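You operate a simulated robot arm through the tools that you are given. There is no shell and no other tool.

You run a simulated robot arm. Do the job below in one go: nothing can be reset, and whatever is moved stays where it is left.

## Task
Put the round blue plug in well 57 and lock the blue turntable.
Fine: free the orange handle, turn well 57 to the yellow arrow, stand the plug in it, turn well 26 back to the arrow, lock the orange handle.

The check looks at the end state, three seconds after you hand in, the way a careful person would. Anything else that was tipped, shoved, dropped, spilled or broken makes it a failure.

## Robot
A 6-joint arm with a fingered hand, fixed in place. Base frame: the origin is at the foot of the arm, x ahead of it, y to its left, z up. Units: m, rad, N and s.
With the tool pointing down near the work surface it reaches from about 0.32 to 0.82 m from the base axis. Its first joint turns from -2.897 to 2.897 rad. Payload 4 kg.
The TCP is the grasp point between the finger pads, 0.026 m short of the fingertips. In the tool frame z runs along the fingers and y along their closing line. Largest opening 0.132 m; the body of the gripper starts 0.073 m behind the TCP. The gripper is a hand of 5 fingers: y runs from the thumb to the fingers, the wrist lies at [0, 0, -0.239] in the tool frame, and closing takes about 1.5 s.
Orientation is that of the tool frame in the base frame, as a unit quaternion [x, y, z, w]. With the fingers straight down and closing along the base's y, the tool's x points along the base's -x, its y along +y and its z along -z.

## Interface
- The arm moves only by the tool arm_command. Its arguments are lists of equal length, an entry for each row: "grip": the opening in per cent of the stroke, from 0 (shut) to 100 (fully open); "linear": the shift along the tool's x, y, z in units of 150 mm (1.0 is 150 mm), a list of three; "turn": the turn, a rotation vector about the tool's x, y, z in units of 120 degrees (1.0 is 120 degrees), a list of three. In form: {"grip": [grip, ...], "linear": [[dx, dy, dz], ...], "turn": [[ax, ay, az], ...]}. A call has 1 to 20 rows; each row is the pose to reach, as a shift and turn from the pose commanded when the call began, along the tool's axes at that moment. A call with a number of a shift or a turn outside -1 to 1 is refused whole. Each row takes 0.2 s and may step no farther than 0.05 m and 0.15 rad from the row before; otherwise, or with a gripper value out of range, the whole call is refused. Where a pose cannot be reached the arm comes as near as it can. A force on the tool above 40 N (or 10 N above the force at the start of the call, whichever is more), or a blocked arm, ends the call early, and 0.2 s more pass. Each finger travels about 0.045 m/s and halts on what it meets, pressing with about 22 N; the grip force reading is that of the motor and also rises with nothing between the fingers. The clock runs only during rows and for 0.2 s after the last one: add rows that repeat a pose to give the fingers time. It gives the time, the measured TCP pose, the force on the tool (base axes), the opening and the grip force at its end, in the units of the frame above (readings bear some noise), with the torque about the TCP (base axes, N m) and any sound that the robot's microphone picked up.
- Cameras (640 x 400 px; columns grow to the right, rows downward): "scene" is fixed at [0.2222, 0.4993, 1.4343]; the picture's right is [-0.80, -0.60, 0.00], its down [-0.28, 0.38, -0.88] and it looks along [0.53, -0.71, -0.47] (base axes); focal length 335 px, centre (320, 200). "wrist" rides on the gripper at [0.085, 0.002, -0.097] in the tool frame; the picture's right is [-0.02, 1.00, 0.00], its down [-0.75, -0.02, -0.66] and it looks along [-0.66, -0.01, 0.75] (tool axes); focal length 270 px, centre (320, 200).
- snapshot(camera): a new picture of that camera. It takes no simulated time.
- hand_shape(shape): the hand has 5 fingers and takes this shape, open, in about a second: jaw (thumb against the fingers, like two jaws); tri (thumb and two fingers); tip (a fingertip pinch); poke (one finger out to press); point (the index stretched); flat (the hand flat); cup (the hand cupped); fist (a fist). The gripper value then closes the fingers along that shape, each until it touches; the sizes above hold for jaw. It gives what a move gives, with no picture.
- probe_pixels(camera, pixels): there is no depth. For up to 12 entries [column, row, z] of the newest picture of that camera ("zoom" is the newest enlarged one), the place [x, y] in the base frame at which the ray of that pixel passes the height z, good to about 0.002 m. It takes no simulated time.
- close_up(camera, box): a new picture of the part [left, top, right, bottom] of that camera's present view, enlarged. It takes no simulated time.
- sign_off(): hands the job in; it is judged then, once.

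Leave the gripper open and the arm clear of the work at the hand-in unless told otherwise.

The tools are called after "Call:" as name(argument=value, ...) on one line, values as JSON. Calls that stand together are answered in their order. arm_command: Moves the arm, as the interface text tells. Its arguments: {"type":"object","properties":{"grip":{"type":"array"},"linear":{"type":"array"},"turn":{"type":"array"}},"required":["grip","linear","turn"]} The other tools are called the same way: hand_shape (shape) gives the hand a shape; snapshot (camera) takes a picture; probe_pixels (camera, pixels) gives the place at which the rays of pixels pass given heights; close_up (camera, box) takes an enlarged picture of a part of a camera's view; sign_off () hands the job in.

At the start:

```text
t: 0.0
tcp_pos: [0.4229, -0.0083, 1.2129]
ee_rot: [0.0, 1.0, 0.0, 0.0]
wrist_force: [-0.4, -0.1, 0.1]
wrist_torque: [0.01, 0.03, -0.03]
gripper_width: 0.1317
gripper_force: 0.1
shape: jaw
```

scene: 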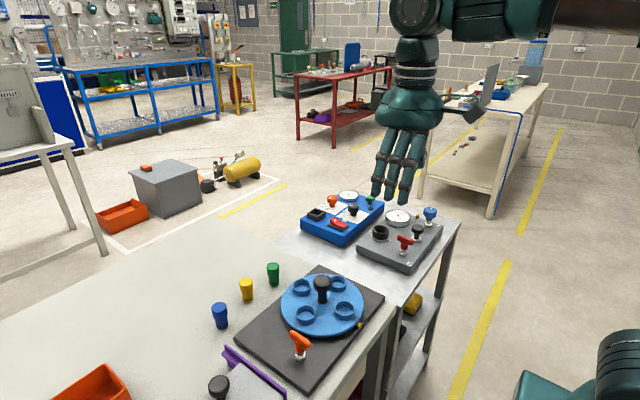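
wrist: 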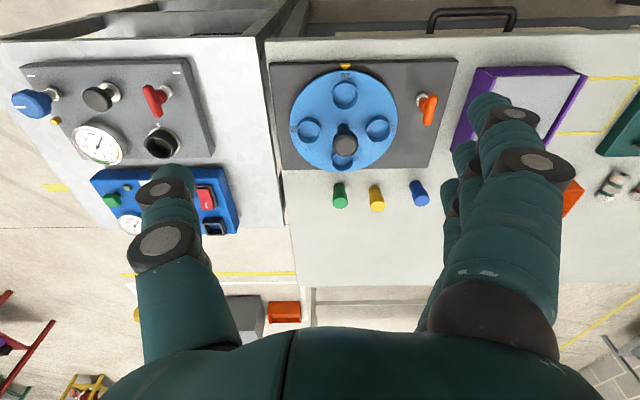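

I see a blue turntable with four wells and a black centre knob on a dark plate. An orange handle sits beside it, and there are three plugs (green, yellow, blue). I'll take close-ups of the turntable and the plugs first.

Call:
close_up(camera="wrist", box=[260, 50, 480, 220])

Call:
close_up(camera="scene", box=[200, 250, 400, 390])

```text
2.35 times, centred on (370, 135) of wrist
```

zoom: 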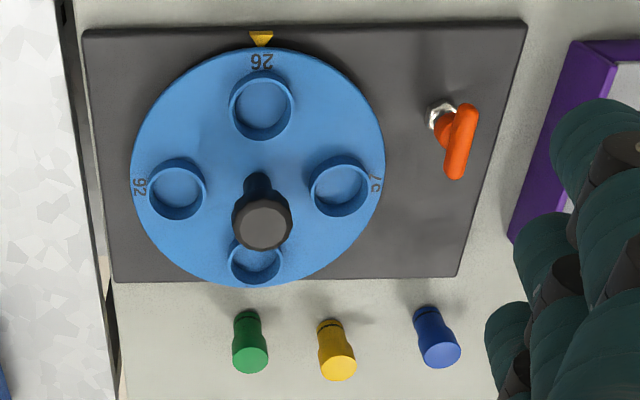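

```text
2.86 times, centred on (300, 320) of scene
```

zoom: 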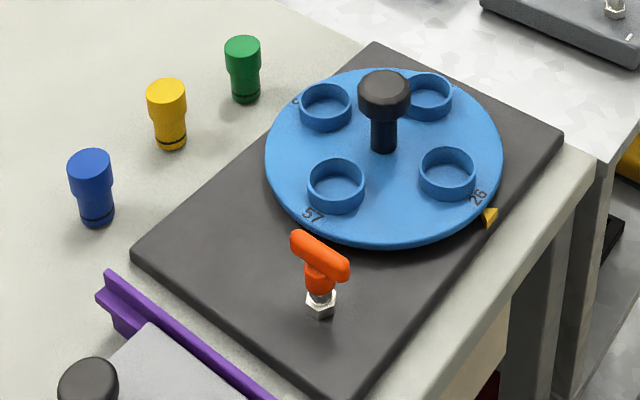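

Next I'll find the heights by probing the same points (arrow tip, handle, knob, blue plug) at several z values in both cameras.

Call:
probe_pixels(camera="wrist", pixels=[[345.3, 65.2, 0.6], [345.3, 65.2, 0.7], [345.3, 65.2, 0.8], [345.3, 65.2, 0.9], [419, 195, 0.7], [419, 195, 0.8], [419, 195, 0.9], [345, 145, 0.8], [345, 145, 0.9]])

Call:
probe_pixels(camera="scene", pixels=[[359.4, 325.9, 0.6], [359.4, 325.9, 0.7], [359.4, 325.9, 0.8], [359.4, 325.9, 0.9], [220, 317, 0.7], [220, 317, 0.8], [220, 317, 0.9], [322, 283, 0.8], [322, 283, 0.9]])

```text
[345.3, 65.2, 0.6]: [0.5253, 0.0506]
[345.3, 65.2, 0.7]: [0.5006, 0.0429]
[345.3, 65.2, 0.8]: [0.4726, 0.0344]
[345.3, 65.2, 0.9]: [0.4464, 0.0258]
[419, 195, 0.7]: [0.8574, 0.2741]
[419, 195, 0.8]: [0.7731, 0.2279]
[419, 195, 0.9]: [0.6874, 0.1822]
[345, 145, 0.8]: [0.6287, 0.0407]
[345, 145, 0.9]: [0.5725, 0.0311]
```

```text
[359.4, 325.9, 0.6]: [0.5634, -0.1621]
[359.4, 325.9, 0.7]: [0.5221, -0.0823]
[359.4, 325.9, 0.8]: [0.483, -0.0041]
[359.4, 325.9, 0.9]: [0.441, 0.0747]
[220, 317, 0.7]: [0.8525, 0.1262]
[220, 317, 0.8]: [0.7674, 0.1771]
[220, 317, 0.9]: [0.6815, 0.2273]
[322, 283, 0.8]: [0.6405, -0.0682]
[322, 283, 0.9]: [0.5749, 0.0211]
```

From triangulation, the plate top is at z≈0.844, the blue plug's middle is near (0.727, 0.20, 0.853), and the knob top is at about z≈0.91. I'll lower the arm toward (0.42, 0.08, 1.06), well above everything, for a better look with the wrist camera.

Call:
arm_command(grip=[100, 100, 100, 100, 100], linear=[[0, 0.14, 0.25], [0, 0.28, 0.5], [0, 0.42, 0.75], [0, 0.57, 1.0], [0, 0.57, 1.0]], turn=[[0, 0, 0], [0, 0, 0], [0, 0, 0], [0, 0, 0], [0, 0, 0]])

Call:
snapshot(camera="wrist")

Call:
snapshot(camera="scene")

```text
t: 1.2
tcp_pos: [0.4244, 0.0763, 1.063]
ee_rot: [0.0, 1.0, 0.0, 0.0]
wrist_force: [0.2, -0.3, 0.2]
wrist_torque: [-0.01, -0.06, 0.0]
gripper_width: 0.1318
gripper_force: 0.1
shape: jaw
```

```text
taken
```

wrist: 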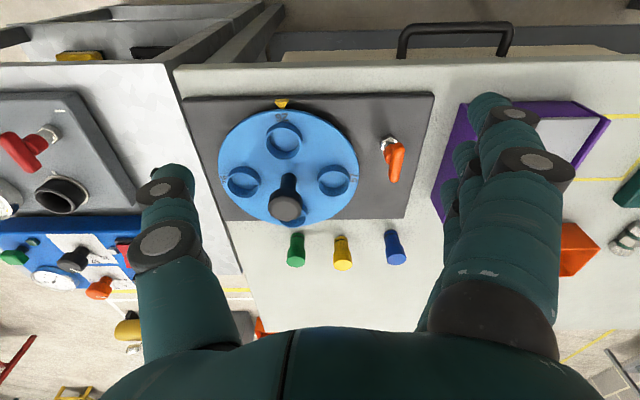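

```text
taken
```

scene: 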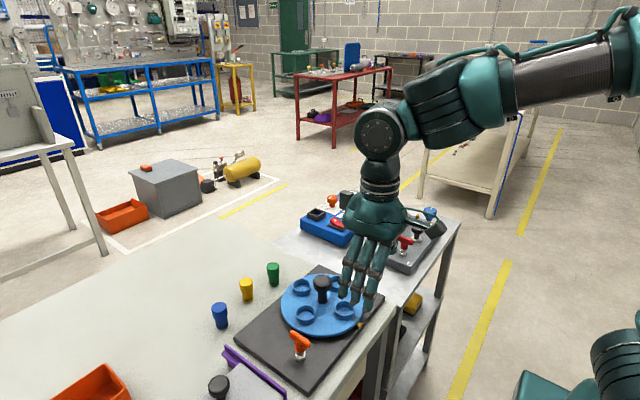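

The arm moved cleanly. I'll enlarge the turntable and handle from this nearer view.

Call:
close_up(camera="wrist", box=[340, 120, 440, 200])

Call:
close_up(camera="scene", box=[270, 310, 350, 370])

Call:
close_up(camera="wrist", box=[200, 90, 370, 240])

```text
5.00 times, centred on (390, 160) of wrist
```

zoom: 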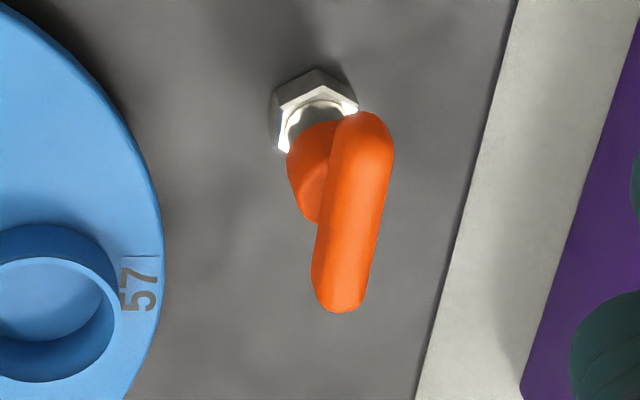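

```text
6.67 times, centred on (310, 340) of scene
```

zoom: 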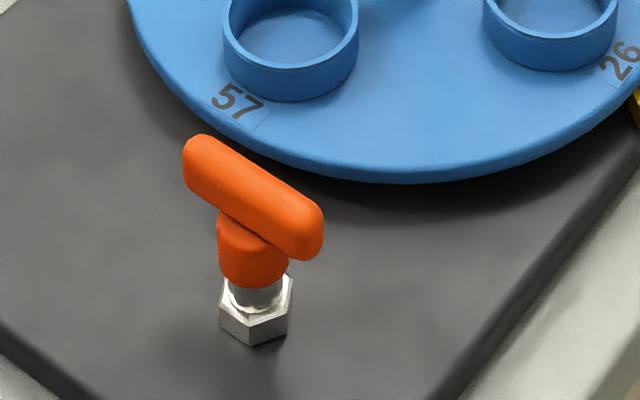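

```text
2.67 times, centred on (285, 165) of wrist
```

zoom: 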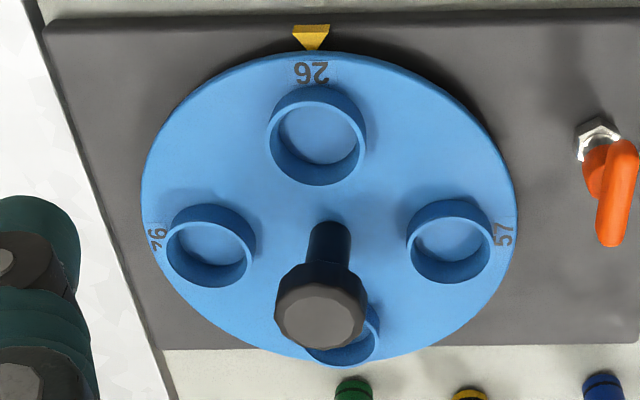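

The wells read 26 (at the arrow), 57 (on the +y side), and 92 or 94 (on the −y side). The handle is an orange T-bar with its long axis along x, on a steel stem with a hex nut. I'll triangulate the wells, knob and handle.

Call:
probe_pixels(camera="wrist", pixels=[[333.7, 182.6, 0.85], [333.7, 182.6, 0.9], [283.9, 142.5, 0.85], [283.9, 142.5, 0.9], [243.4, 183.7, 0.85], [243.4, 183.7, 0.9], [285, 207, 0.85], [285, 207, 0.95], [396.4, 162.4, 0.85], [396.4, 162.4, 0.9]])

Call:
probe_pixels(camera="scene", pixels=[[305.2, 313, 0.85], [305.2, 313, 0.9], [344.4, 309.2, 0.85], [344.4, 309.2, 0.9], [301.7, 286.1, 0.85], [301.7, 286.1, 0.9], [322.7, 280.8, 0.85], [322.7, 280.8, 0.95], [300, 339.2, 0.85], [300, 339.2, 0.9]])

```text
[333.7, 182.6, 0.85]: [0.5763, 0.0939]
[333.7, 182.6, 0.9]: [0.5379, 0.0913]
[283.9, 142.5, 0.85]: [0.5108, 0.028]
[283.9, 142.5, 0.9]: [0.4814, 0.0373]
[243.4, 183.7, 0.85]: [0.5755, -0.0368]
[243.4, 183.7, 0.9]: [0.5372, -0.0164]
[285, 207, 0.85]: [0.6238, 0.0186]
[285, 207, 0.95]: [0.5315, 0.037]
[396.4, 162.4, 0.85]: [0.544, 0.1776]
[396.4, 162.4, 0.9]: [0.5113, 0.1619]
```

```text
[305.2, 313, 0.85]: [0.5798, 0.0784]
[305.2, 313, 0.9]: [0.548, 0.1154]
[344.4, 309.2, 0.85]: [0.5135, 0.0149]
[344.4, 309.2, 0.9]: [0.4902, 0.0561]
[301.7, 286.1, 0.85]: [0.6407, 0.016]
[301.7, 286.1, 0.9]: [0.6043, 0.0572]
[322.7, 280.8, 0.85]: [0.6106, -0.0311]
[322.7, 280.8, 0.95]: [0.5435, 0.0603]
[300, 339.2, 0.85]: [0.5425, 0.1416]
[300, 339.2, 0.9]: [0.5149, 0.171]
```

Results so far:
- Disc centre is about (0.562, 0.032), with wells at radius 0.061.
- Well rims are at z≈0.87 and the knob top is at about 0.918.
- The handle bar is centred at about (0.519, 0.165), z≈0.89.

Now I'll look at the hand's finger layout in the scene view.

Call:
close_up(camera="scene", box=[310, 180, 440, 340])

Call:
hand_shape(shape="tri")

Call:
close_up(camera="scene", box=[310, 180, 440, 340])

Call:
snapshot(camera="wrist")

```text
2.50 times, centred on (375, 260) of scene
```

zoom: 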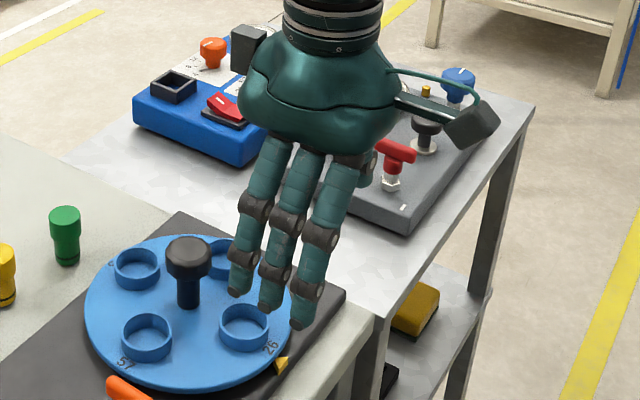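

```text
t: 2.1
tcp_pos: [0.4226, 0.0763, 1.0627]
ee_rot: [0.0, 1.0, 0.0, 0.0]
wrist_force: [0.9, -0.6, 0.6]
wrist_torque: [0.02, 0.01, 0.0]
gripper_width: 0.1318
gripper_force: 0.0
shape: tri
```

```text
2.50 times, centred on (375, 260) of scene
```

zoom: 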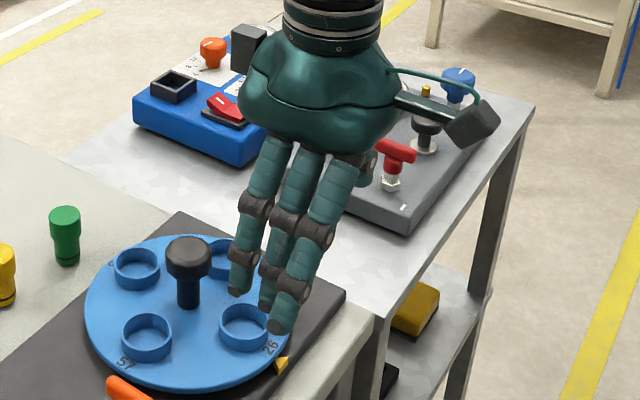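

```text
taken
```

wrist: 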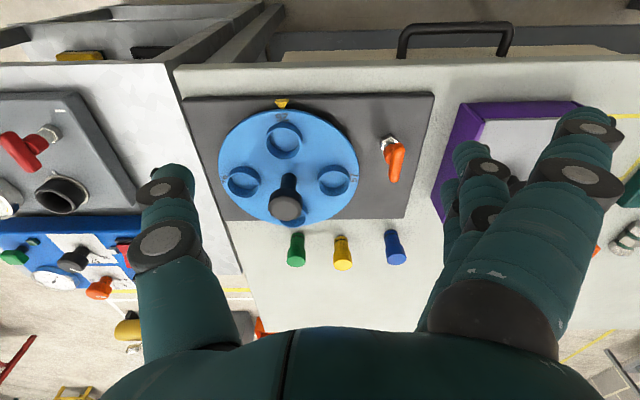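

In jaw shape the fingers span about 7 cm along tool x, with the thumb opposite. I'll go back to jaw, whose sizes are documented, and measure the bar's end points and the plate and disc heights.

Call:
hand_shape(shape="jaw")

Call:
probe_pixels(camera="wrist", pixels=[[398.5, 145.5, 0.888], [394.5, 179, 0.888], [396.4, 162.4, 0.888], [388, 140, 0.845], [390, 150, 0.87], [358.4, 168.7, 0.855], [217.6, 160, 0.855], [283, 100, 0.845]])

Call:
probe_pixels(camera="scene", pixels=[[291.7, 332, 0.888], [307, 345.5, 0.888], [300, 339.2, 0.888], [300.3, 356, 0.845], [300.3, 356, 0.84]])

```text
t: 3.0
tcp_pos: [0.4234, 0.0767, 1.0633]
ee_rot: [0.0, 1.0, 0.0, 0.0]
wrist_force: [0.5, -0.1, 0.2]
wrist_torque: [-0.03, -0.03, -0.01]
gripper_width: 0.1319
gripper_force: 0.1
shape: jaw
```

```text
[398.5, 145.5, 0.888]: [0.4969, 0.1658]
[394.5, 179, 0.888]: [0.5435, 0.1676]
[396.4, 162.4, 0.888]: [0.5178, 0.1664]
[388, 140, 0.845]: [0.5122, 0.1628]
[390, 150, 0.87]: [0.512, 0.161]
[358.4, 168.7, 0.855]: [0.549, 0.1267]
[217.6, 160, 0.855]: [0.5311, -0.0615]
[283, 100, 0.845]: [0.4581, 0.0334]
```

```text
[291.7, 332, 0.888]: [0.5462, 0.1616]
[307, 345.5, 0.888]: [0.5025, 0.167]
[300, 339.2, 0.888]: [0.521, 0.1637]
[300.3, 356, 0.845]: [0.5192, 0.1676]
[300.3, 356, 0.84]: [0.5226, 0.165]
```

The bar runs along x from 0.497 to 0.545 and is centred at (0.520, 0.165). I'll move to above the handle at z≈0.95 and narrow the fingers to about 45 mm.

Call:
arm_command(grip=[100, 80, 60, 34, 34, 34, 34], linear=[[-0.162, 0.146, 0.188], [-0.324, 0.293, 0.377], [-0.486, 0.439, 0.565], [-0.647, 0.585, 0.753], [-0.647, 0.585, 0.753], [-0.647, 0.585, 0.753], [-0.647, 0.585, 0.753]], turn=[[0, 0, 0], [0, 0, 0], [0, 0, 0], [0, 0, 0], [0, 0, 0], [0, 0, 0], [0, 0, 0]])

Call:
snapshot(camera="wrist")

Call:
close_up(camera="scene", box=[240, 250, 380, 380])

```text
t: 4.6
tcp_pos: [0.5197, 0.1652, 0.9484]
ee_rot: [0.0, 1.0, 0.0, 0.0]
wrist_force: [0.3, -0.1, -0.5]
wrist_torque: [-0.03, 0.01, -0.01]
gripper_width: 0.0458
gripper_force: 0.1
shape: jaw
```

```text
taken
```

wrist: 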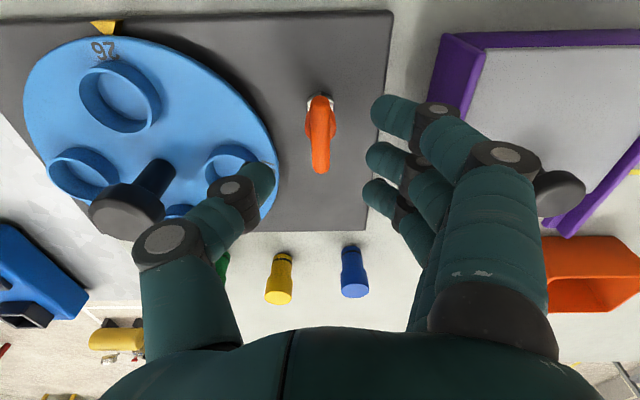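

```text
3.08 times, centred on (310, 315) of scene
```

zoom: 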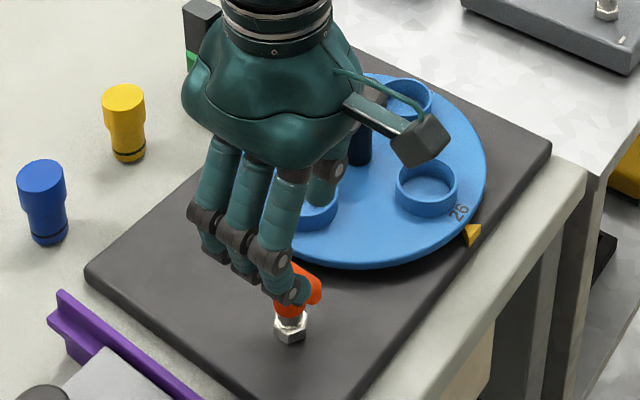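

The hand is centred over the bar, with the bar at column ~320 between thumb and fingers, and the opening is 46 mm. I'll descend about 60 mm to put the pads around the bar, without closing yet.

Call:
arm_command(grip=[34, 34, 34, 34], linear=[[0, 0, 0.13], [0, 0, 0.27], [0, 0, 0.4], [0, 0, 0.4]], turn=[[0, 0, 0], [0, 0, 0], [0, 0, 0], [0, 0, 0]])

Call:
snapshot(camera="wrist")

Call:
close_up(camera="scene", box=[240, 250, 380, 380])

```text
t: 5.6
tcp_pos: [0.5208, 0.164, 0.8884]
ee_rot: [0.0, 1.0, 0.0, 0.001]
wrist_force: [-1.0, 0.0, -0.2]
wrist_torque: [0.0, 0.04, 0.0]
gripper_width: 0.0455
gripper_force: 0.2
shape: jaw
```

```text
taken
```

wrist: 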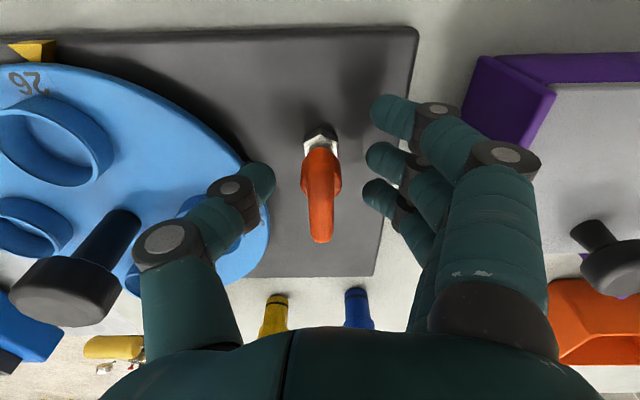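

```text
3.08 times, centred on (310, 315) of scene
```

zoom: 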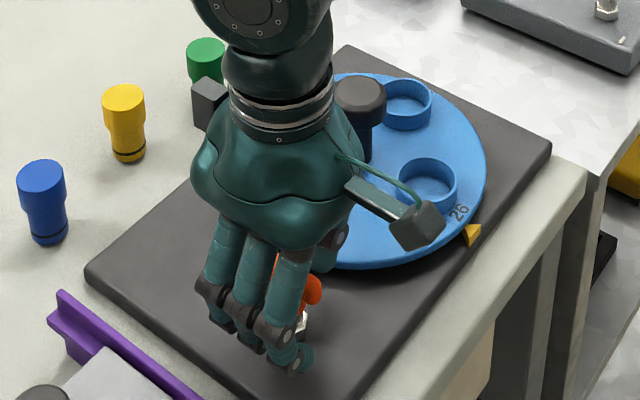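

The bar sits between the pads and there is no contact force. Now I'll close on the bar.

Call:
arm_command(grip=[0, 0, 0, 0, 0], linear=[[0, 0, 0], [0, 0, 0], [0, 0, 0], [0, 0, 0], [0, 0, 0]], turn=[[0, 0, 0], [0, 0, 0], [0, 0, 0], [0, 0, 0], [0, 0, 0]])

Call:
snapshot(camera="wrist")

```text
t: 6.8
tcp_pos: [0.5205, 0.1641, 0.8893]
ee_rot: [0.001, 1.0, -0.001, 0.0]
wrist_force: [-0.3, -7.3, -1.5]
wrist_torque: [-0.08, 0.01, -0.03]
gripper_width: 0.005
gripper_force: 21.8
shape: jaw
```

```text
taken
```

wrist: 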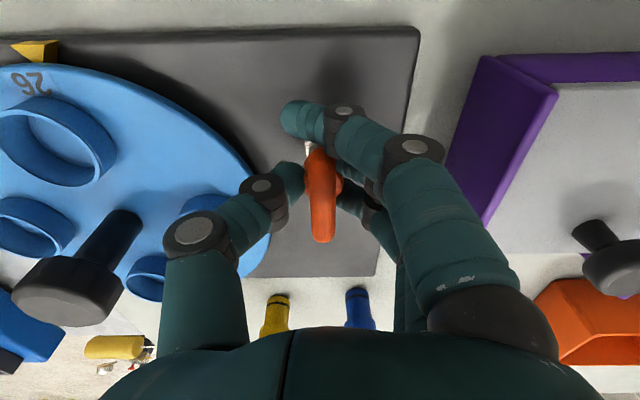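

The thumb and middle fingers hold the bar, and the index passed just beyond its near end. I'll make a small counter-clockwise test turn of about 17° (as seen from above) and read the torque.

Call:
arm_command(grip=[0, 0, 0, 0], linear=[[0, 0, 0], [0, 0, 0], [0, 0, 0], [0, 0, 0]], turn=[[0, 0, -0.05], [0, 0, -0.1], [0, 0, -0.14], [0, 0, -0.14]])

Call:
snapshot(camera="wrist")

Call:
close_up(camera="scene", box=[240, 250, 380, 380])

```text
t: 7.8
tcp_pos: [0.5205, 0.164, 0.8895]
ee_rot: [-0.146, 0.989, 0.0, 0.001]
wrist_force: [1.6, -8.2, -8.3]
wrist_torque: [-0.06, -0.06, -0.28]
gripper_width: 0.0047
gripper_force: 21.9
shape: jaw
```

```text
taken
```

wrist: 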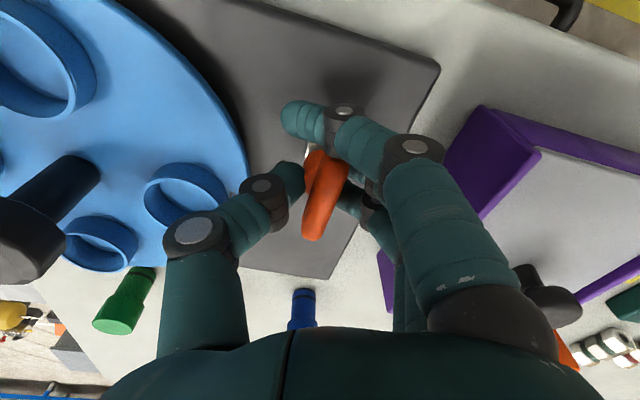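

```text
3.08 times, centred on (310, 315) of scene
```

zoom: 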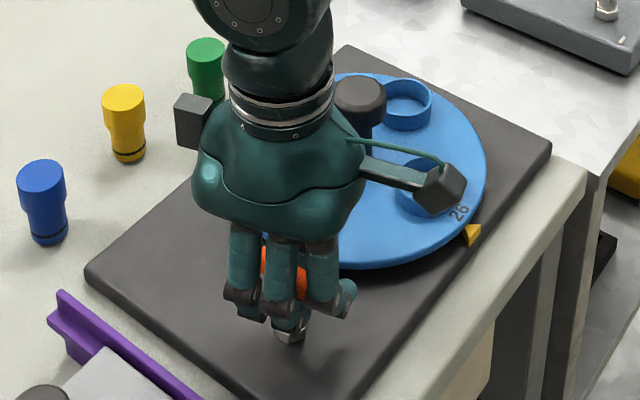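

The bar stayed put while the hand turned: it looks tilted about 15° in the hand's view, and the reaction torque is −0.28 Nm. So it resists counter-clockwise. I'll turn back and test clockwise by the same amount.

Call:
arm_command(grip=[0, 0, 0, 0, 0, 0, 0], linear=[[0, 0, 0], [0, 0, 0], [0, 0, 0], [0, 0, 0], [0, 0, 0], [0, 0, 0], [0, 0, 0]], turn=[[0, 0, 0.05], [0, 0, 0.1], [0, 0, 0.14], [0, 0, 0.19], [0, 0, 0.24], [0, 0, 0.28], [0, 0, 0.28]])

Call:
snapshot(camera="wrist")

Call:
close_up(camera="scene", box=[240, 250, 380, 380])

```text
t: 9.4
tcp_pos: [0.5193, 0.1642, 0.8889]
ee_rot: [0.146, 0.989, -0.001, -0.001]
wrist_force: [-6.5, -9.6, -5.0]
wrist_torque: [-0.11, 0.1, 0.13]
gripper_width: 0.0044
gripper_force: 22.4
shape: jaw
```

```text
taken
```

wrist: 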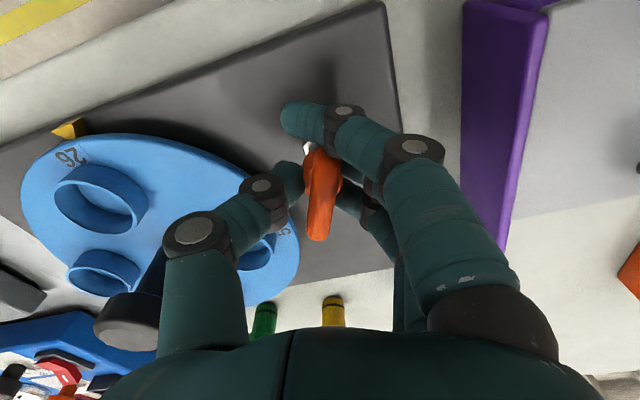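

```text
3.08 times, centred on (310, 315) of scene
```

zoom: 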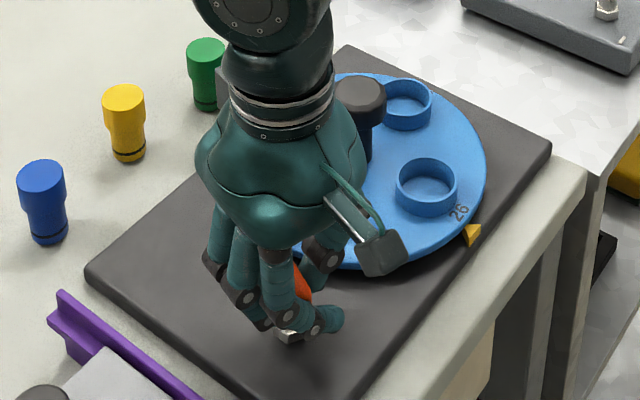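

Clockwise works: the bar is still aligned with the hand after 17°, and torque is only 0.13 Nm. I'll continue clockwise another 43° and check.

Call:
arm_command(grip=[0, 0, 0, 0, 0, 0, 0], linear=[[0, 0, 0], [0, 0, 0], [0, 0, 0], [0, 0, 0], [0, 0, 0], [0, 0, 0], [0, 0, 0]], turn=[[0, 0, 0.06], [0, 0, 0.12], [0, 0, 0.18], [0, 0, 0.24], [0, 0, 0.3], [0, 0, 0.36], [0, 0, 0.36]])

Call:
snapshot(camera="wrist")

Call:
close_up(camera="scene", box=[240, 250, 380, 380])

```text
t: 11.0
tcp_pos: [0.5198, 0.1648, 0.8903]
ee_rot: [0.5, 0.866, 0.0, 0.0]
wrist_force: [-14.6, -2.5, -7.3]
wrist_torque: [0.0, 0.23, 0.08]
gripper_width: 0.0045
gripper_force: 22.1
shape: jaw
```

```text
taken
```

wrist: 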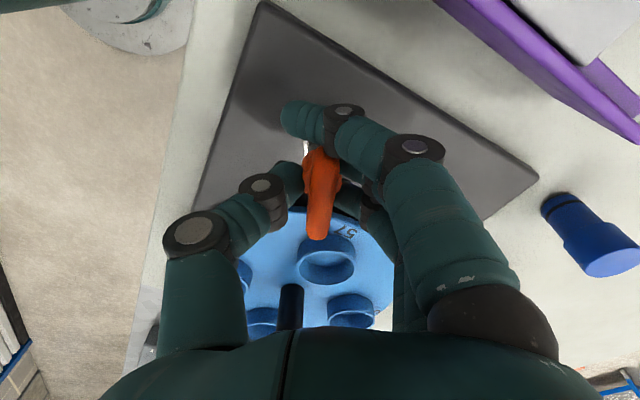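

```text
3.08 times, centred on (310, 315) of scene
```

zoom: 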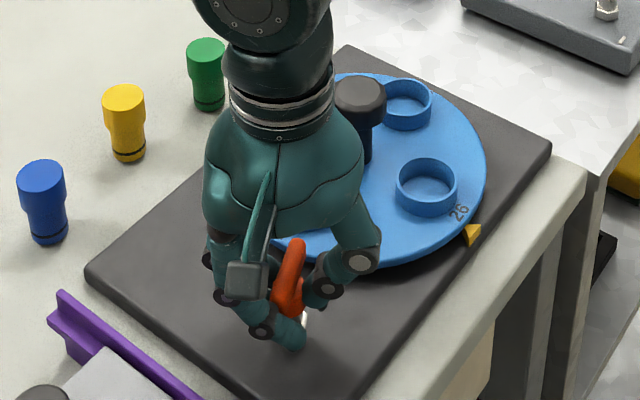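

The bar follows the hand at about 60° clockwise with little torque. I'll continue to about 90°.

Call:
arm_command(grip=[0, 0, 0, 0, 0], linear=[[0, 0, 0], [0, 0, 0], [0, 0, 0], [0, 0, 0], [0, 0, 0]], turn=[[0, 0, 0.06], [0, 0, 0.12], [0, 0, 0.18], [0, 0, 0.25], [0, 0, 0.25]])

Call:
snapshot(camera="wrist")

Call:
close_up(camera="scene", box=[240, 250, 380, 380])

```text
t: 12.2
tcp_pos: [0.5203, 0.1639, 0.8902]
ee_rot: [0.707, 0.707, 0.0, -0.001]
wrist_force: [-15.2, 2.9, -6.7]
wrist_torque: [0.03, 0.25, 0.34]
gripper_width: 0.0047
gripper_force: 22.6
shape: jaw
```

```text
taken
```

wrist: 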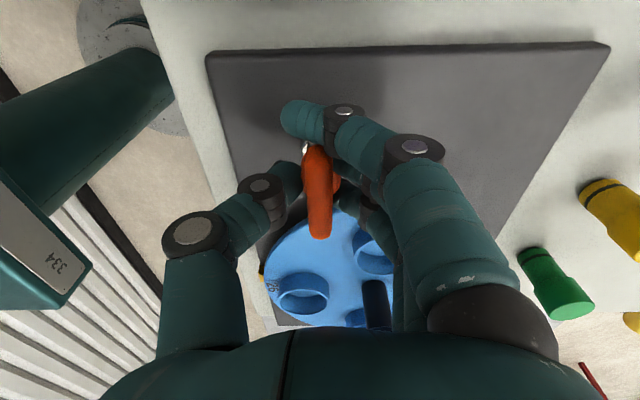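

```text
3.08 times, centred on (310, 315) of scene
```

zoom: 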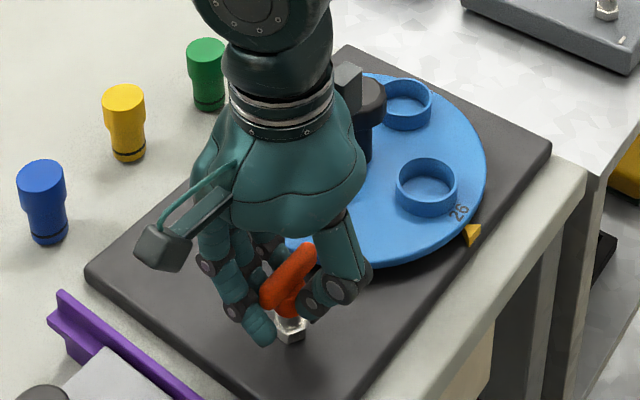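

The handle turned a full 90° clockwise, and torque has risen to 0.34 Nm, which suggests the end stop. I'll open the fingers just enough to clear the bar (to about 33 mm), then check before lifting.

Call:
arm_command(grip=[25, 25, 25, 25], linear=[[0, 0, 0], [0, 0, 0], [0, 0, 0], [0, 0, 0]], turn=[[0, 0, 0], [0, 0, 0], [0, 0, 0], [0, 0, 0]])

Call:
snapshot(camera="wrist")

Call:
close_up(camera="scene", box=[240, 250, 380, 380])

```text
t: 13.2
tcp_pos: [0.5206, 0.1645, 0.8913]
ee_rot: [0.707, 0.707, 0.0, 0.0]
wrist_force: [0.4, 0.4, 0.2]
wrist_torque: [-0.01, -0.01, 0.01]
gripper_width: 0.0323
gripper_force: 0.1
shape: jaw
```

```text
taken
```

wrist: 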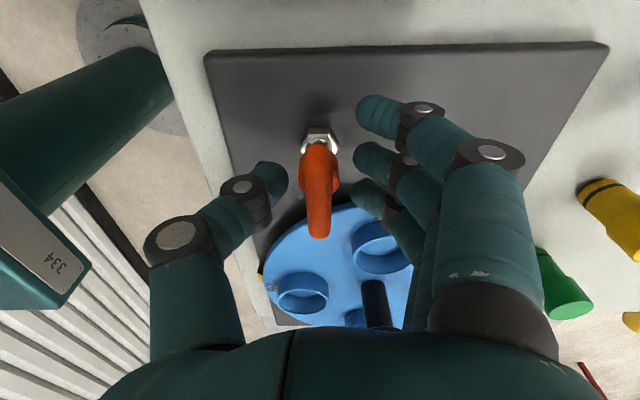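

```text
3.08 times, centred on (310, 315) of scene
```

zoom: 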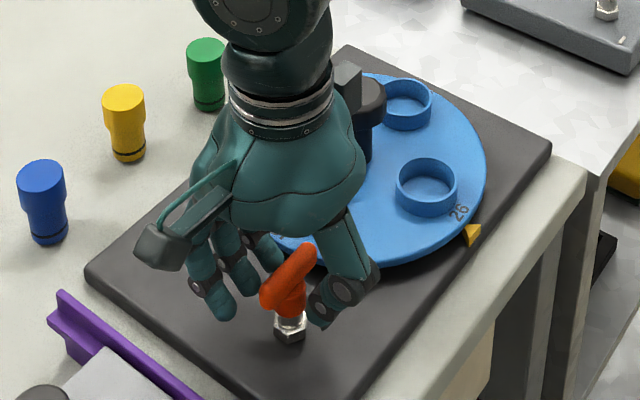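

The fingers are clear on both sides of the bar and there is no force. I'll lift straight up 90 mm.

Call:
arm_command(grip=[25, 25, 25, 25], linear=[[0, 0, -0.2], [0, 0, -0.4], [0, 0, -0.6], [0, 0, -0.6]], turn=[[0, 0, 0], [0, 0, 0], [0, 0, 0], [0, 0, 0]])

Call:
snapshot(camera="wrist")

Call:
close_up(camera="scene", box=[240, 250, 380, 380])

```text
t: 14.2
tcp_pos: [0.5187, 0.1651, 0.9807]
ee_rot: [0.707, 0.707, 0.0, 0.0]
wrist_force: [0.3, -0.3, 0.3]
wrist_torque: [0.0, 0.02, -0.02]
gripper_width: 0.0326
gripper_force: 0.1
shape: jaw
```

```text
taken
```

wrist: 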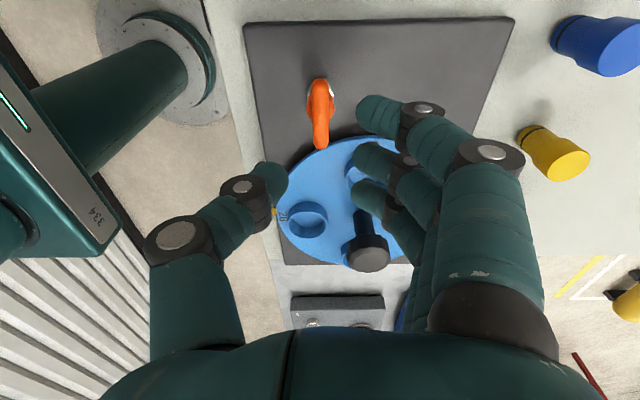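

```text
3.08 times, centred on (310, 315) of scene
```

zoom: 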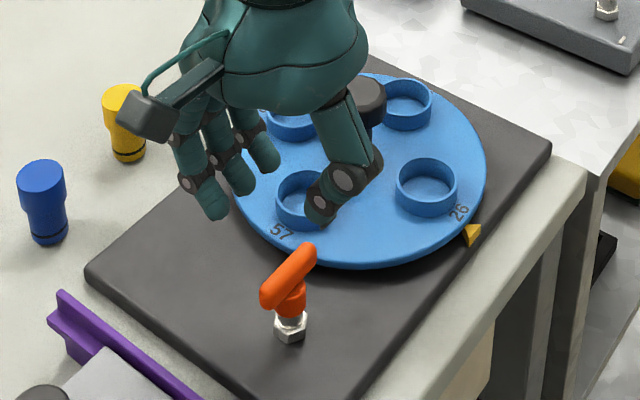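

The orange handle is now at 90°, with its bar pointing at the disc. Next I'll go over the black centre knob at (0.562, 0.032) at the same height, with the fingers opened to about 75 mm.

Call:
arm_command(grip=[30, 40, 50, 57, 57, 57], linear=[[-0.222, 0.07, 0], [-0.444, 0.14, 0], [-0.666, 0.21, 0], [-0.887, 0.28, 0], [-0.887, 0.28, 0], [-0.887, 0.28, 0]], turn=[[0, 0, 0], [0, 0, 0], [0, 0, 0], [0, 0, 0], [0, 0, 0], [0, 0, 0]])

Call:
snapshot(camera="wrist")

Call:
close_up(camera="scene", box=[240, 230, 400, 380])

```text
t: 15.6
tcp_pos: [0.5633, 0.0317, 0.9803]
ee_rot: [0.707, 0.707, 0.0, 0.0]
wrist_force: [0.6, 0.4, -0.5]
wrist_torque: [0.01, 0.02, -0.03]
gripper_width: 0.0743
gripper_force: 0.1
shape: jaw
```

```text
taken
```

wrist: 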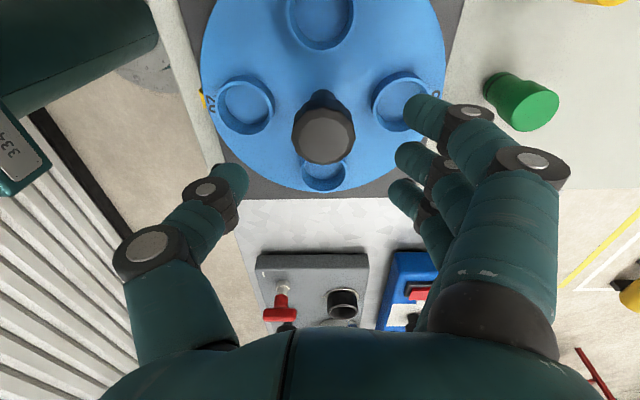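

```text
2.67 times, centred on (320, 305) of scene
```

zoom: 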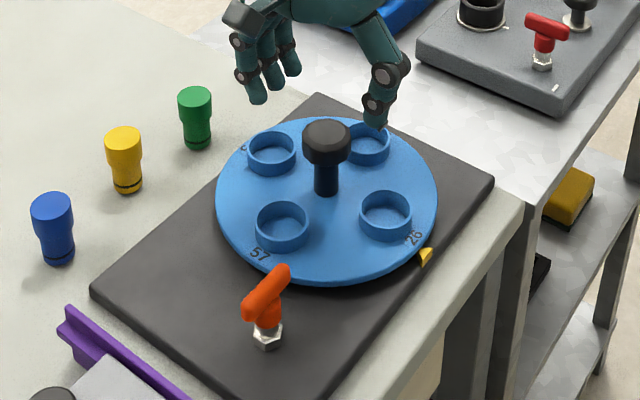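

Both cameras see the whole disc now. I'll probe the knob top and rims in this wrist view to refine the rotation centre.

Call:
probe_pixels(camera="wrist", pixels=[[325, 139, 0.918], [325, 139, 0.925], [245, 104, 0.87], [402, 101, 0.87], [320, 17, 0.87]])

Call:
probe_pixels(camera="scene", pixels=[[322.2, 280.6, 0.918], [322.2, 280.6, 0.925], [306.1, 312, 0.87], [345.1, 308.4, 0.87], [338, 281.8, 0.87], [301.6, 285.5, 0.87]])

```text
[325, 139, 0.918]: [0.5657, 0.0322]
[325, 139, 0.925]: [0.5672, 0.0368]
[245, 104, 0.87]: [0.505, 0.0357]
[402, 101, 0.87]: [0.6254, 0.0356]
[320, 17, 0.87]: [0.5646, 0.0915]
```

```text
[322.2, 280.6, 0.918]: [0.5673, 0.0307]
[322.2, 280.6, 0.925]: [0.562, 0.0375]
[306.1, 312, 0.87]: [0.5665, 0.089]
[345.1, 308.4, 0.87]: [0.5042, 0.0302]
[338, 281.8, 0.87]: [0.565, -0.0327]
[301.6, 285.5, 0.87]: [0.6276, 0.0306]
```

The centre refines to (0.5655, 0.0315) with well radius ≈0.061. I'll shift 3 mm in +x and descend to TCP z≈0.908, so the pads are at the knob head and the tips stay above the well rims. Then I'll close.

Call:
arm_command(grip=[57, 57, 57, 57], linear=[[-0.003, 0.023, 0.16], [-0.003, 0.023, 0.32], [-0.003, 0.023, 0.48], [-0.003, 0.023, 0.48]], turn=[[0, 0, 0], [0, 0, 0], [0, 0, 0], [0, 0, 0]])

Call:
snapshot(camera="wrist")

Call:
close_up(camera="scene", box=[240, 230, 400, 380])

```text
t: 16.6
tcp_pos: [0.5671, 0.032, 0.9057]
ee_rot: [0.707, 0.707, 0.0, 0.0]
wrist_force: [-0.1, -0.1, 1.1]
wrist_torque: [-0.01, 0.0, -0.01]
gripper_width: 0.0743
gripper_force: 0.1
shape: jaw
```

```text
taken
```

wrist: 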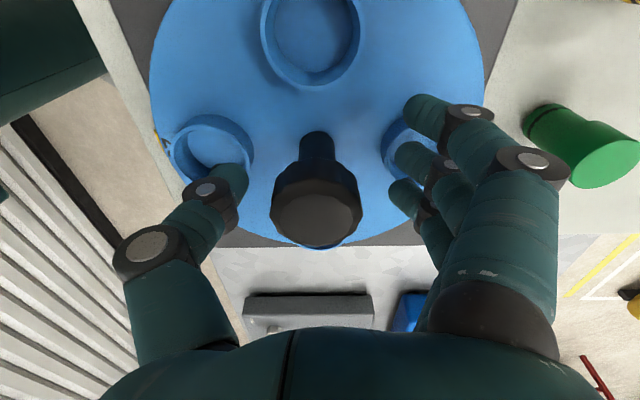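

```text
2.67 times, centred on (320, 305) of scene
```

zoom: 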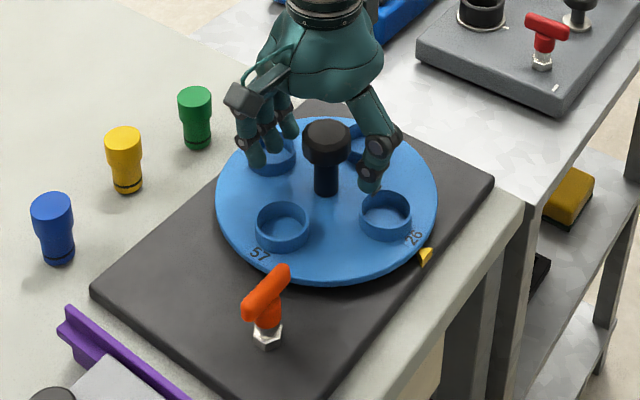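

The knob is centred at column ~318 between thumb and fingers, with nothing touching. I'll close on it.

Call:
arm_command(grip=[0, 0, 0, 0, 0, 0], linear=[[0, 0, 0], [0, 0, 0], [0, 0, 0], [0, 0, 0], [0, 0, 0], [0, 0, 0]], turn=[[0, 0, 0], [0, 0, 0], [0, 0, 0], [0, 0, 0], [0, 0, 0], [0, 0, 0]])

Call:
snapshot(camera="wrist")

Call:
close_up(camera="scene", box=[240, 230, 400, 380])

```text
t: 18.0
tcp_pos: [0.5663, 0.0314, 0.9072]
ee_rot: [0.707, 0.707, -0.001, -0.002]
wrist_force: [-7.4, 0.2, -6.1]
wrist_torque: [0.03, -0.15, -0.04]
gripper_width: 0.0126
gripper_force: 22.1
shape: jaw
```

```text
taken
```

wrist: 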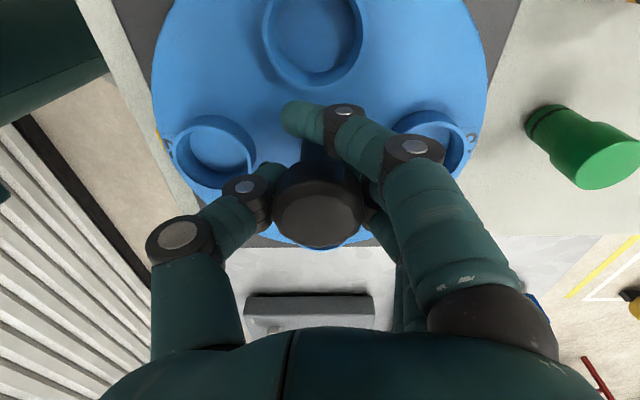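

```text
2.67 times, centred on (320, 305) of scene
```

zoom: 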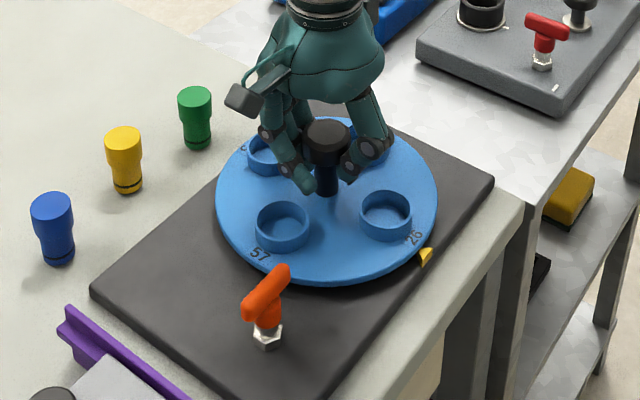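

The knob is gripped with a force reading of 22. I'll turn counter-clockwise (negative about the tool's z), first about 43°, and see whether the disc follows.

Call:
arm_command(grip=[0, 0, 0, 0, 0, 0, 0], linear=[[0, 0, 0], [0, 0, 0], [0, 0, 0], [0, 0, 0], [0, 0, 0], [0, 0, 0], [0, 0, 0]], turn=[[0, 0, -0.06], [0, 0, -0.12], [0, 0, -0.18], [0, 0, -0.24], [0, 0, -0.3], [0, 0, -0.36], [0, 0, -0.36]])

Call:
close_up(camera="scene", box=[240, 230, 400, 380])

Call:
snapshot(camera="wrist")

```text
t: 19.6
tcp_pos: [0.5658, 0.0302, 0.9078]
ee_rot: [0.397, 0.918, -0.001, -0.001]
wrist_force: [-17.1, 5.9, -17.5]
wrist_torque: [0.21, -0.05, -0.04]
gripper_width: 0.0128
gripper_force: 22.4
shape: jaw
```

```text
2.67 times, centred on (320, 305) of scene
```

zoom: 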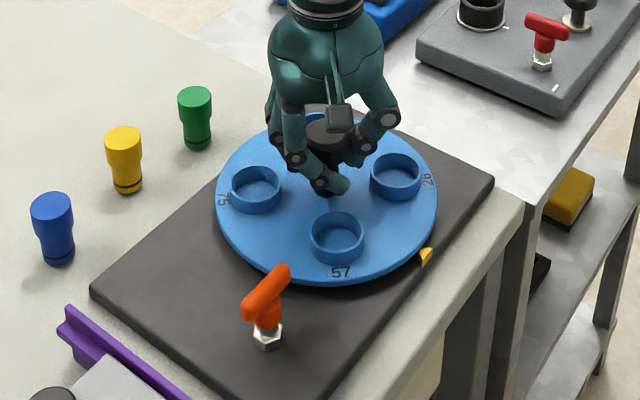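

```text
taken
```

wrist: 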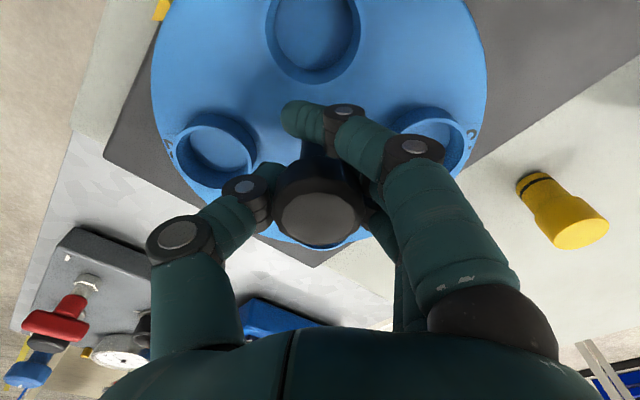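

The disc follows the knob: 57 has moved about 43° toward the arrow. I'll continue the remaining 47°.

Call:
arm_command(grip=[0, 0, 0, 0, 0, 0, 0, 0], linear=[[0, 0, 0], [0, 0, 0], [0, 0, 0], [0, 0, 0], [0, 0, 0], [0, 0, 0], [0, 0, 0], [0, 0, 0]], turn=[[0, 0, -0.06], [0, 0, -0.12], [0, 0, -0.18], [0, 0, -0.24], [0, 0, -0.3], [0, 0, -0.36], [0, 0, -0.39], [0, 0, -0.39]])

Call:
close_up(camera="scene", box=[240, 230, 400, 380])

Call:
snapshot(camera="wrist")

```text
t: 21.4
tcp_pos: [0.5652, 0.0295, 0.9071]
ee_rot: [-0.001, 1.0, 0.0, -0.001]
wrist_force: [-22.3, -4.1, -15.0]
wrist_torque: [0.19, 0.18, -0.01]
gripper_width: 0.0121
gripper_force: 21.9
shape: jaw
```

```text
2.67 times, centred on (320, 305) of scene
```

zoom: 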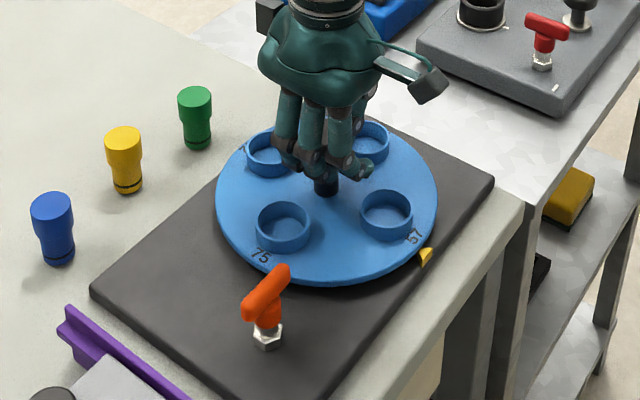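

```text
taken
```

wrist: 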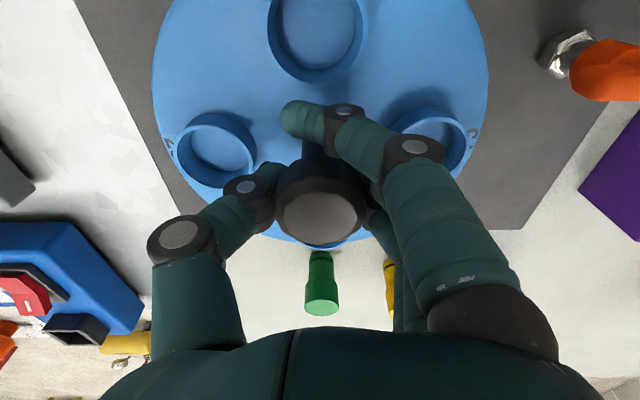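

Well 57 now sits at the arrow, in the same place in the scene view that well 26 had before. I'll open the hand to release the knob, then lift.

Call:
arm_command(grip=[57, 57, 57, 57, 57, 57], linear=[[0, 0, 0], [0, 0, 0], [0, 0, 0], [0, 0, 0], [0, 0, 0], [0, 0, 0]], turn=[[0, 0, 0], [0, 0, 0], [0, 0, 0], [0, 0, 0], [0, 0, 0], [0, 0, 0]])

Call:
arm_command(grip=[57, 57, 57, 57, 57], linear=[[0, 0, -0.25], [0, 0, -0.5], [0, 0, -0.75], [0, 0, -0.95], [0, 0, -0.95]], turn=[[0, 0, 0], [0, 0, 0], [0, 0, 0], [0, 0, 0], [0, 0, 0]])

Call:
snapshot(camera="wrist")

Call:
close_up(camera="scene", box=[240, 230, 400, 380])

```text
t: 22.8
tcp_pos: [0.5664, 0.0303, 0.9077]
ee_rot: [0.0, 1.0, 0.0, 0.0]
wrist_force: [-0.3, -0.3, -0.3]
wrist_torque: [0.04, 0.0, 0.03]
gripper_width: 0.0745
gripper_force: 0.1
shape: jaw
```

```text
t: 24.0
tcp_pos: [0.5639, 0.0308, 1.0506]
ee_rot: [0.0, 1.0, 0.0, 0.0]
wrist_force: [1.2, -0.3, -0.8]
wrist_torque: [0.0, 0.0, 0.0]
gripper_width: 0.0747
gripper_force: 0.0
shape: jaw
```

```text
taken
```

wrist: 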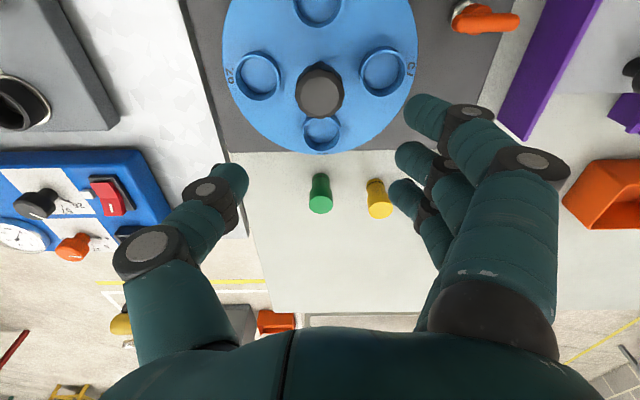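

```text
2.67 times, centred on (320, 305) of scene
```

zoom: 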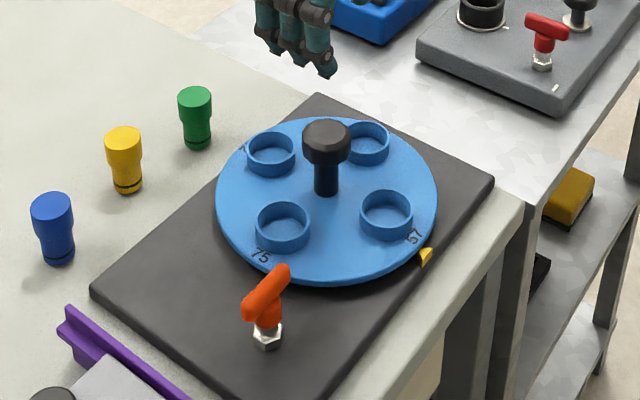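

Well 57 is at the arrow and the hand is clear. Now I'll go for the blue plug, moving first to (0.66, 0.17, 1.05) to see it between the fingers.

Call:
arm_command(grip=[57, 57, 57, 57, 57], linear=[[-0.158, 0.231, 0], [-0.315, 0.462, 0], [-0.473, 0.693, 0], [-0.63, 0.923, 0], [-0.63, 0.923, 0]], turn=[[0, 0, 0], [0, 0, 0], [0, 0, 0], [0, 0, 0], [0, 0, 0]])

Call:
snapshot(camera="wrist")

Call:
close_up(camera="scene", box=[190, 280, 270, 340])

```text
t: 25.2
tcp_pos: [0.6604, 0.1704, 1.0511]
ee_rot: [0.0, 1.0, 0.0, 0.0]
wrist_force: [-0.2, 0.3, -0.9]
wrist_torque: [-0.03, 0.02, 0.01]
gripper_width: 0.0745
gripper_force: 0.0
shape: jaw
```

```text
taken
```

wrist: 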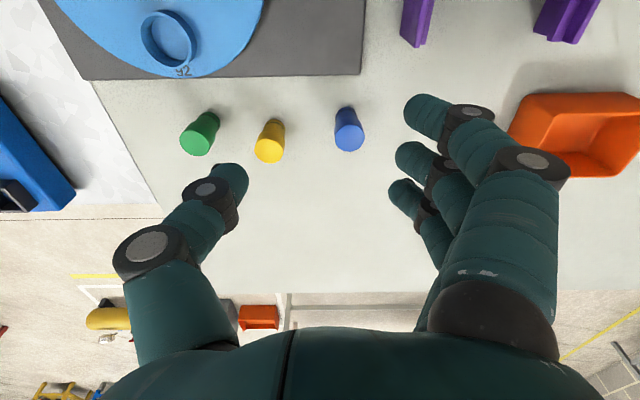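

```text
6.67 times, centred on (230, 310) of scene
```

zoom: 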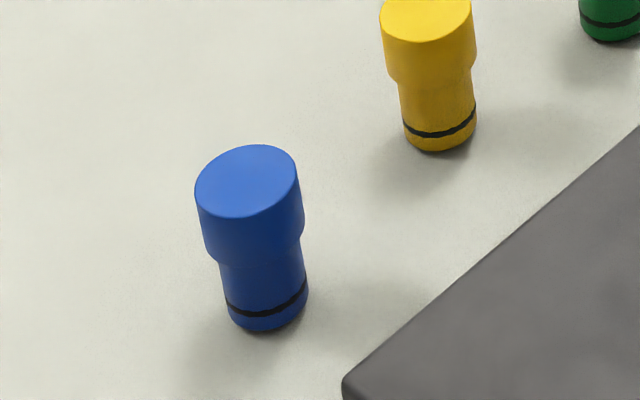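

The blue plug stands upright with a wide head and a narrower body with a dark ring near the bottom. I'll enlarge it in the wrist view and triangulate.

Call:
close_up(camera="wrist", box=[300, 80, 400, 170])

Call:
probe_pixels(camera="scene", pixels=[[219.2, 307.15, 0.87], [219.2, 307.15, 0.88], [219.2, 307.15, 0.89], [222.05, 326.5, 0.82], [222.05, 326.5, 0.83], [212, 305, 0.88], [226, 305, 0.88]])

```text
4.44 times, centred on (350, 125) of wrist
```

zoom: 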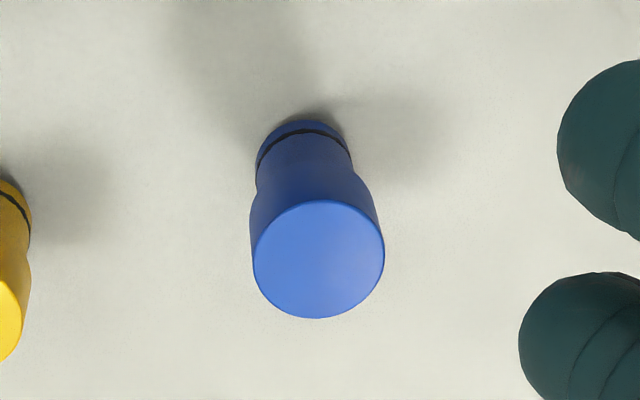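

```text
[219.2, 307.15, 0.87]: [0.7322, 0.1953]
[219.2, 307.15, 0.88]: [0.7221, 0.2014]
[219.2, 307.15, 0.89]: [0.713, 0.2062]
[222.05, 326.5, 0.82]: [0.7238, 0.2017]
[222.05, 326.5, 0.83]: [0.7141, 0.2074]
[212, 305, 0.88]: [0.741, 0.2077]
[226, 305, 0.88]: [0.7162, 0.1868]
```

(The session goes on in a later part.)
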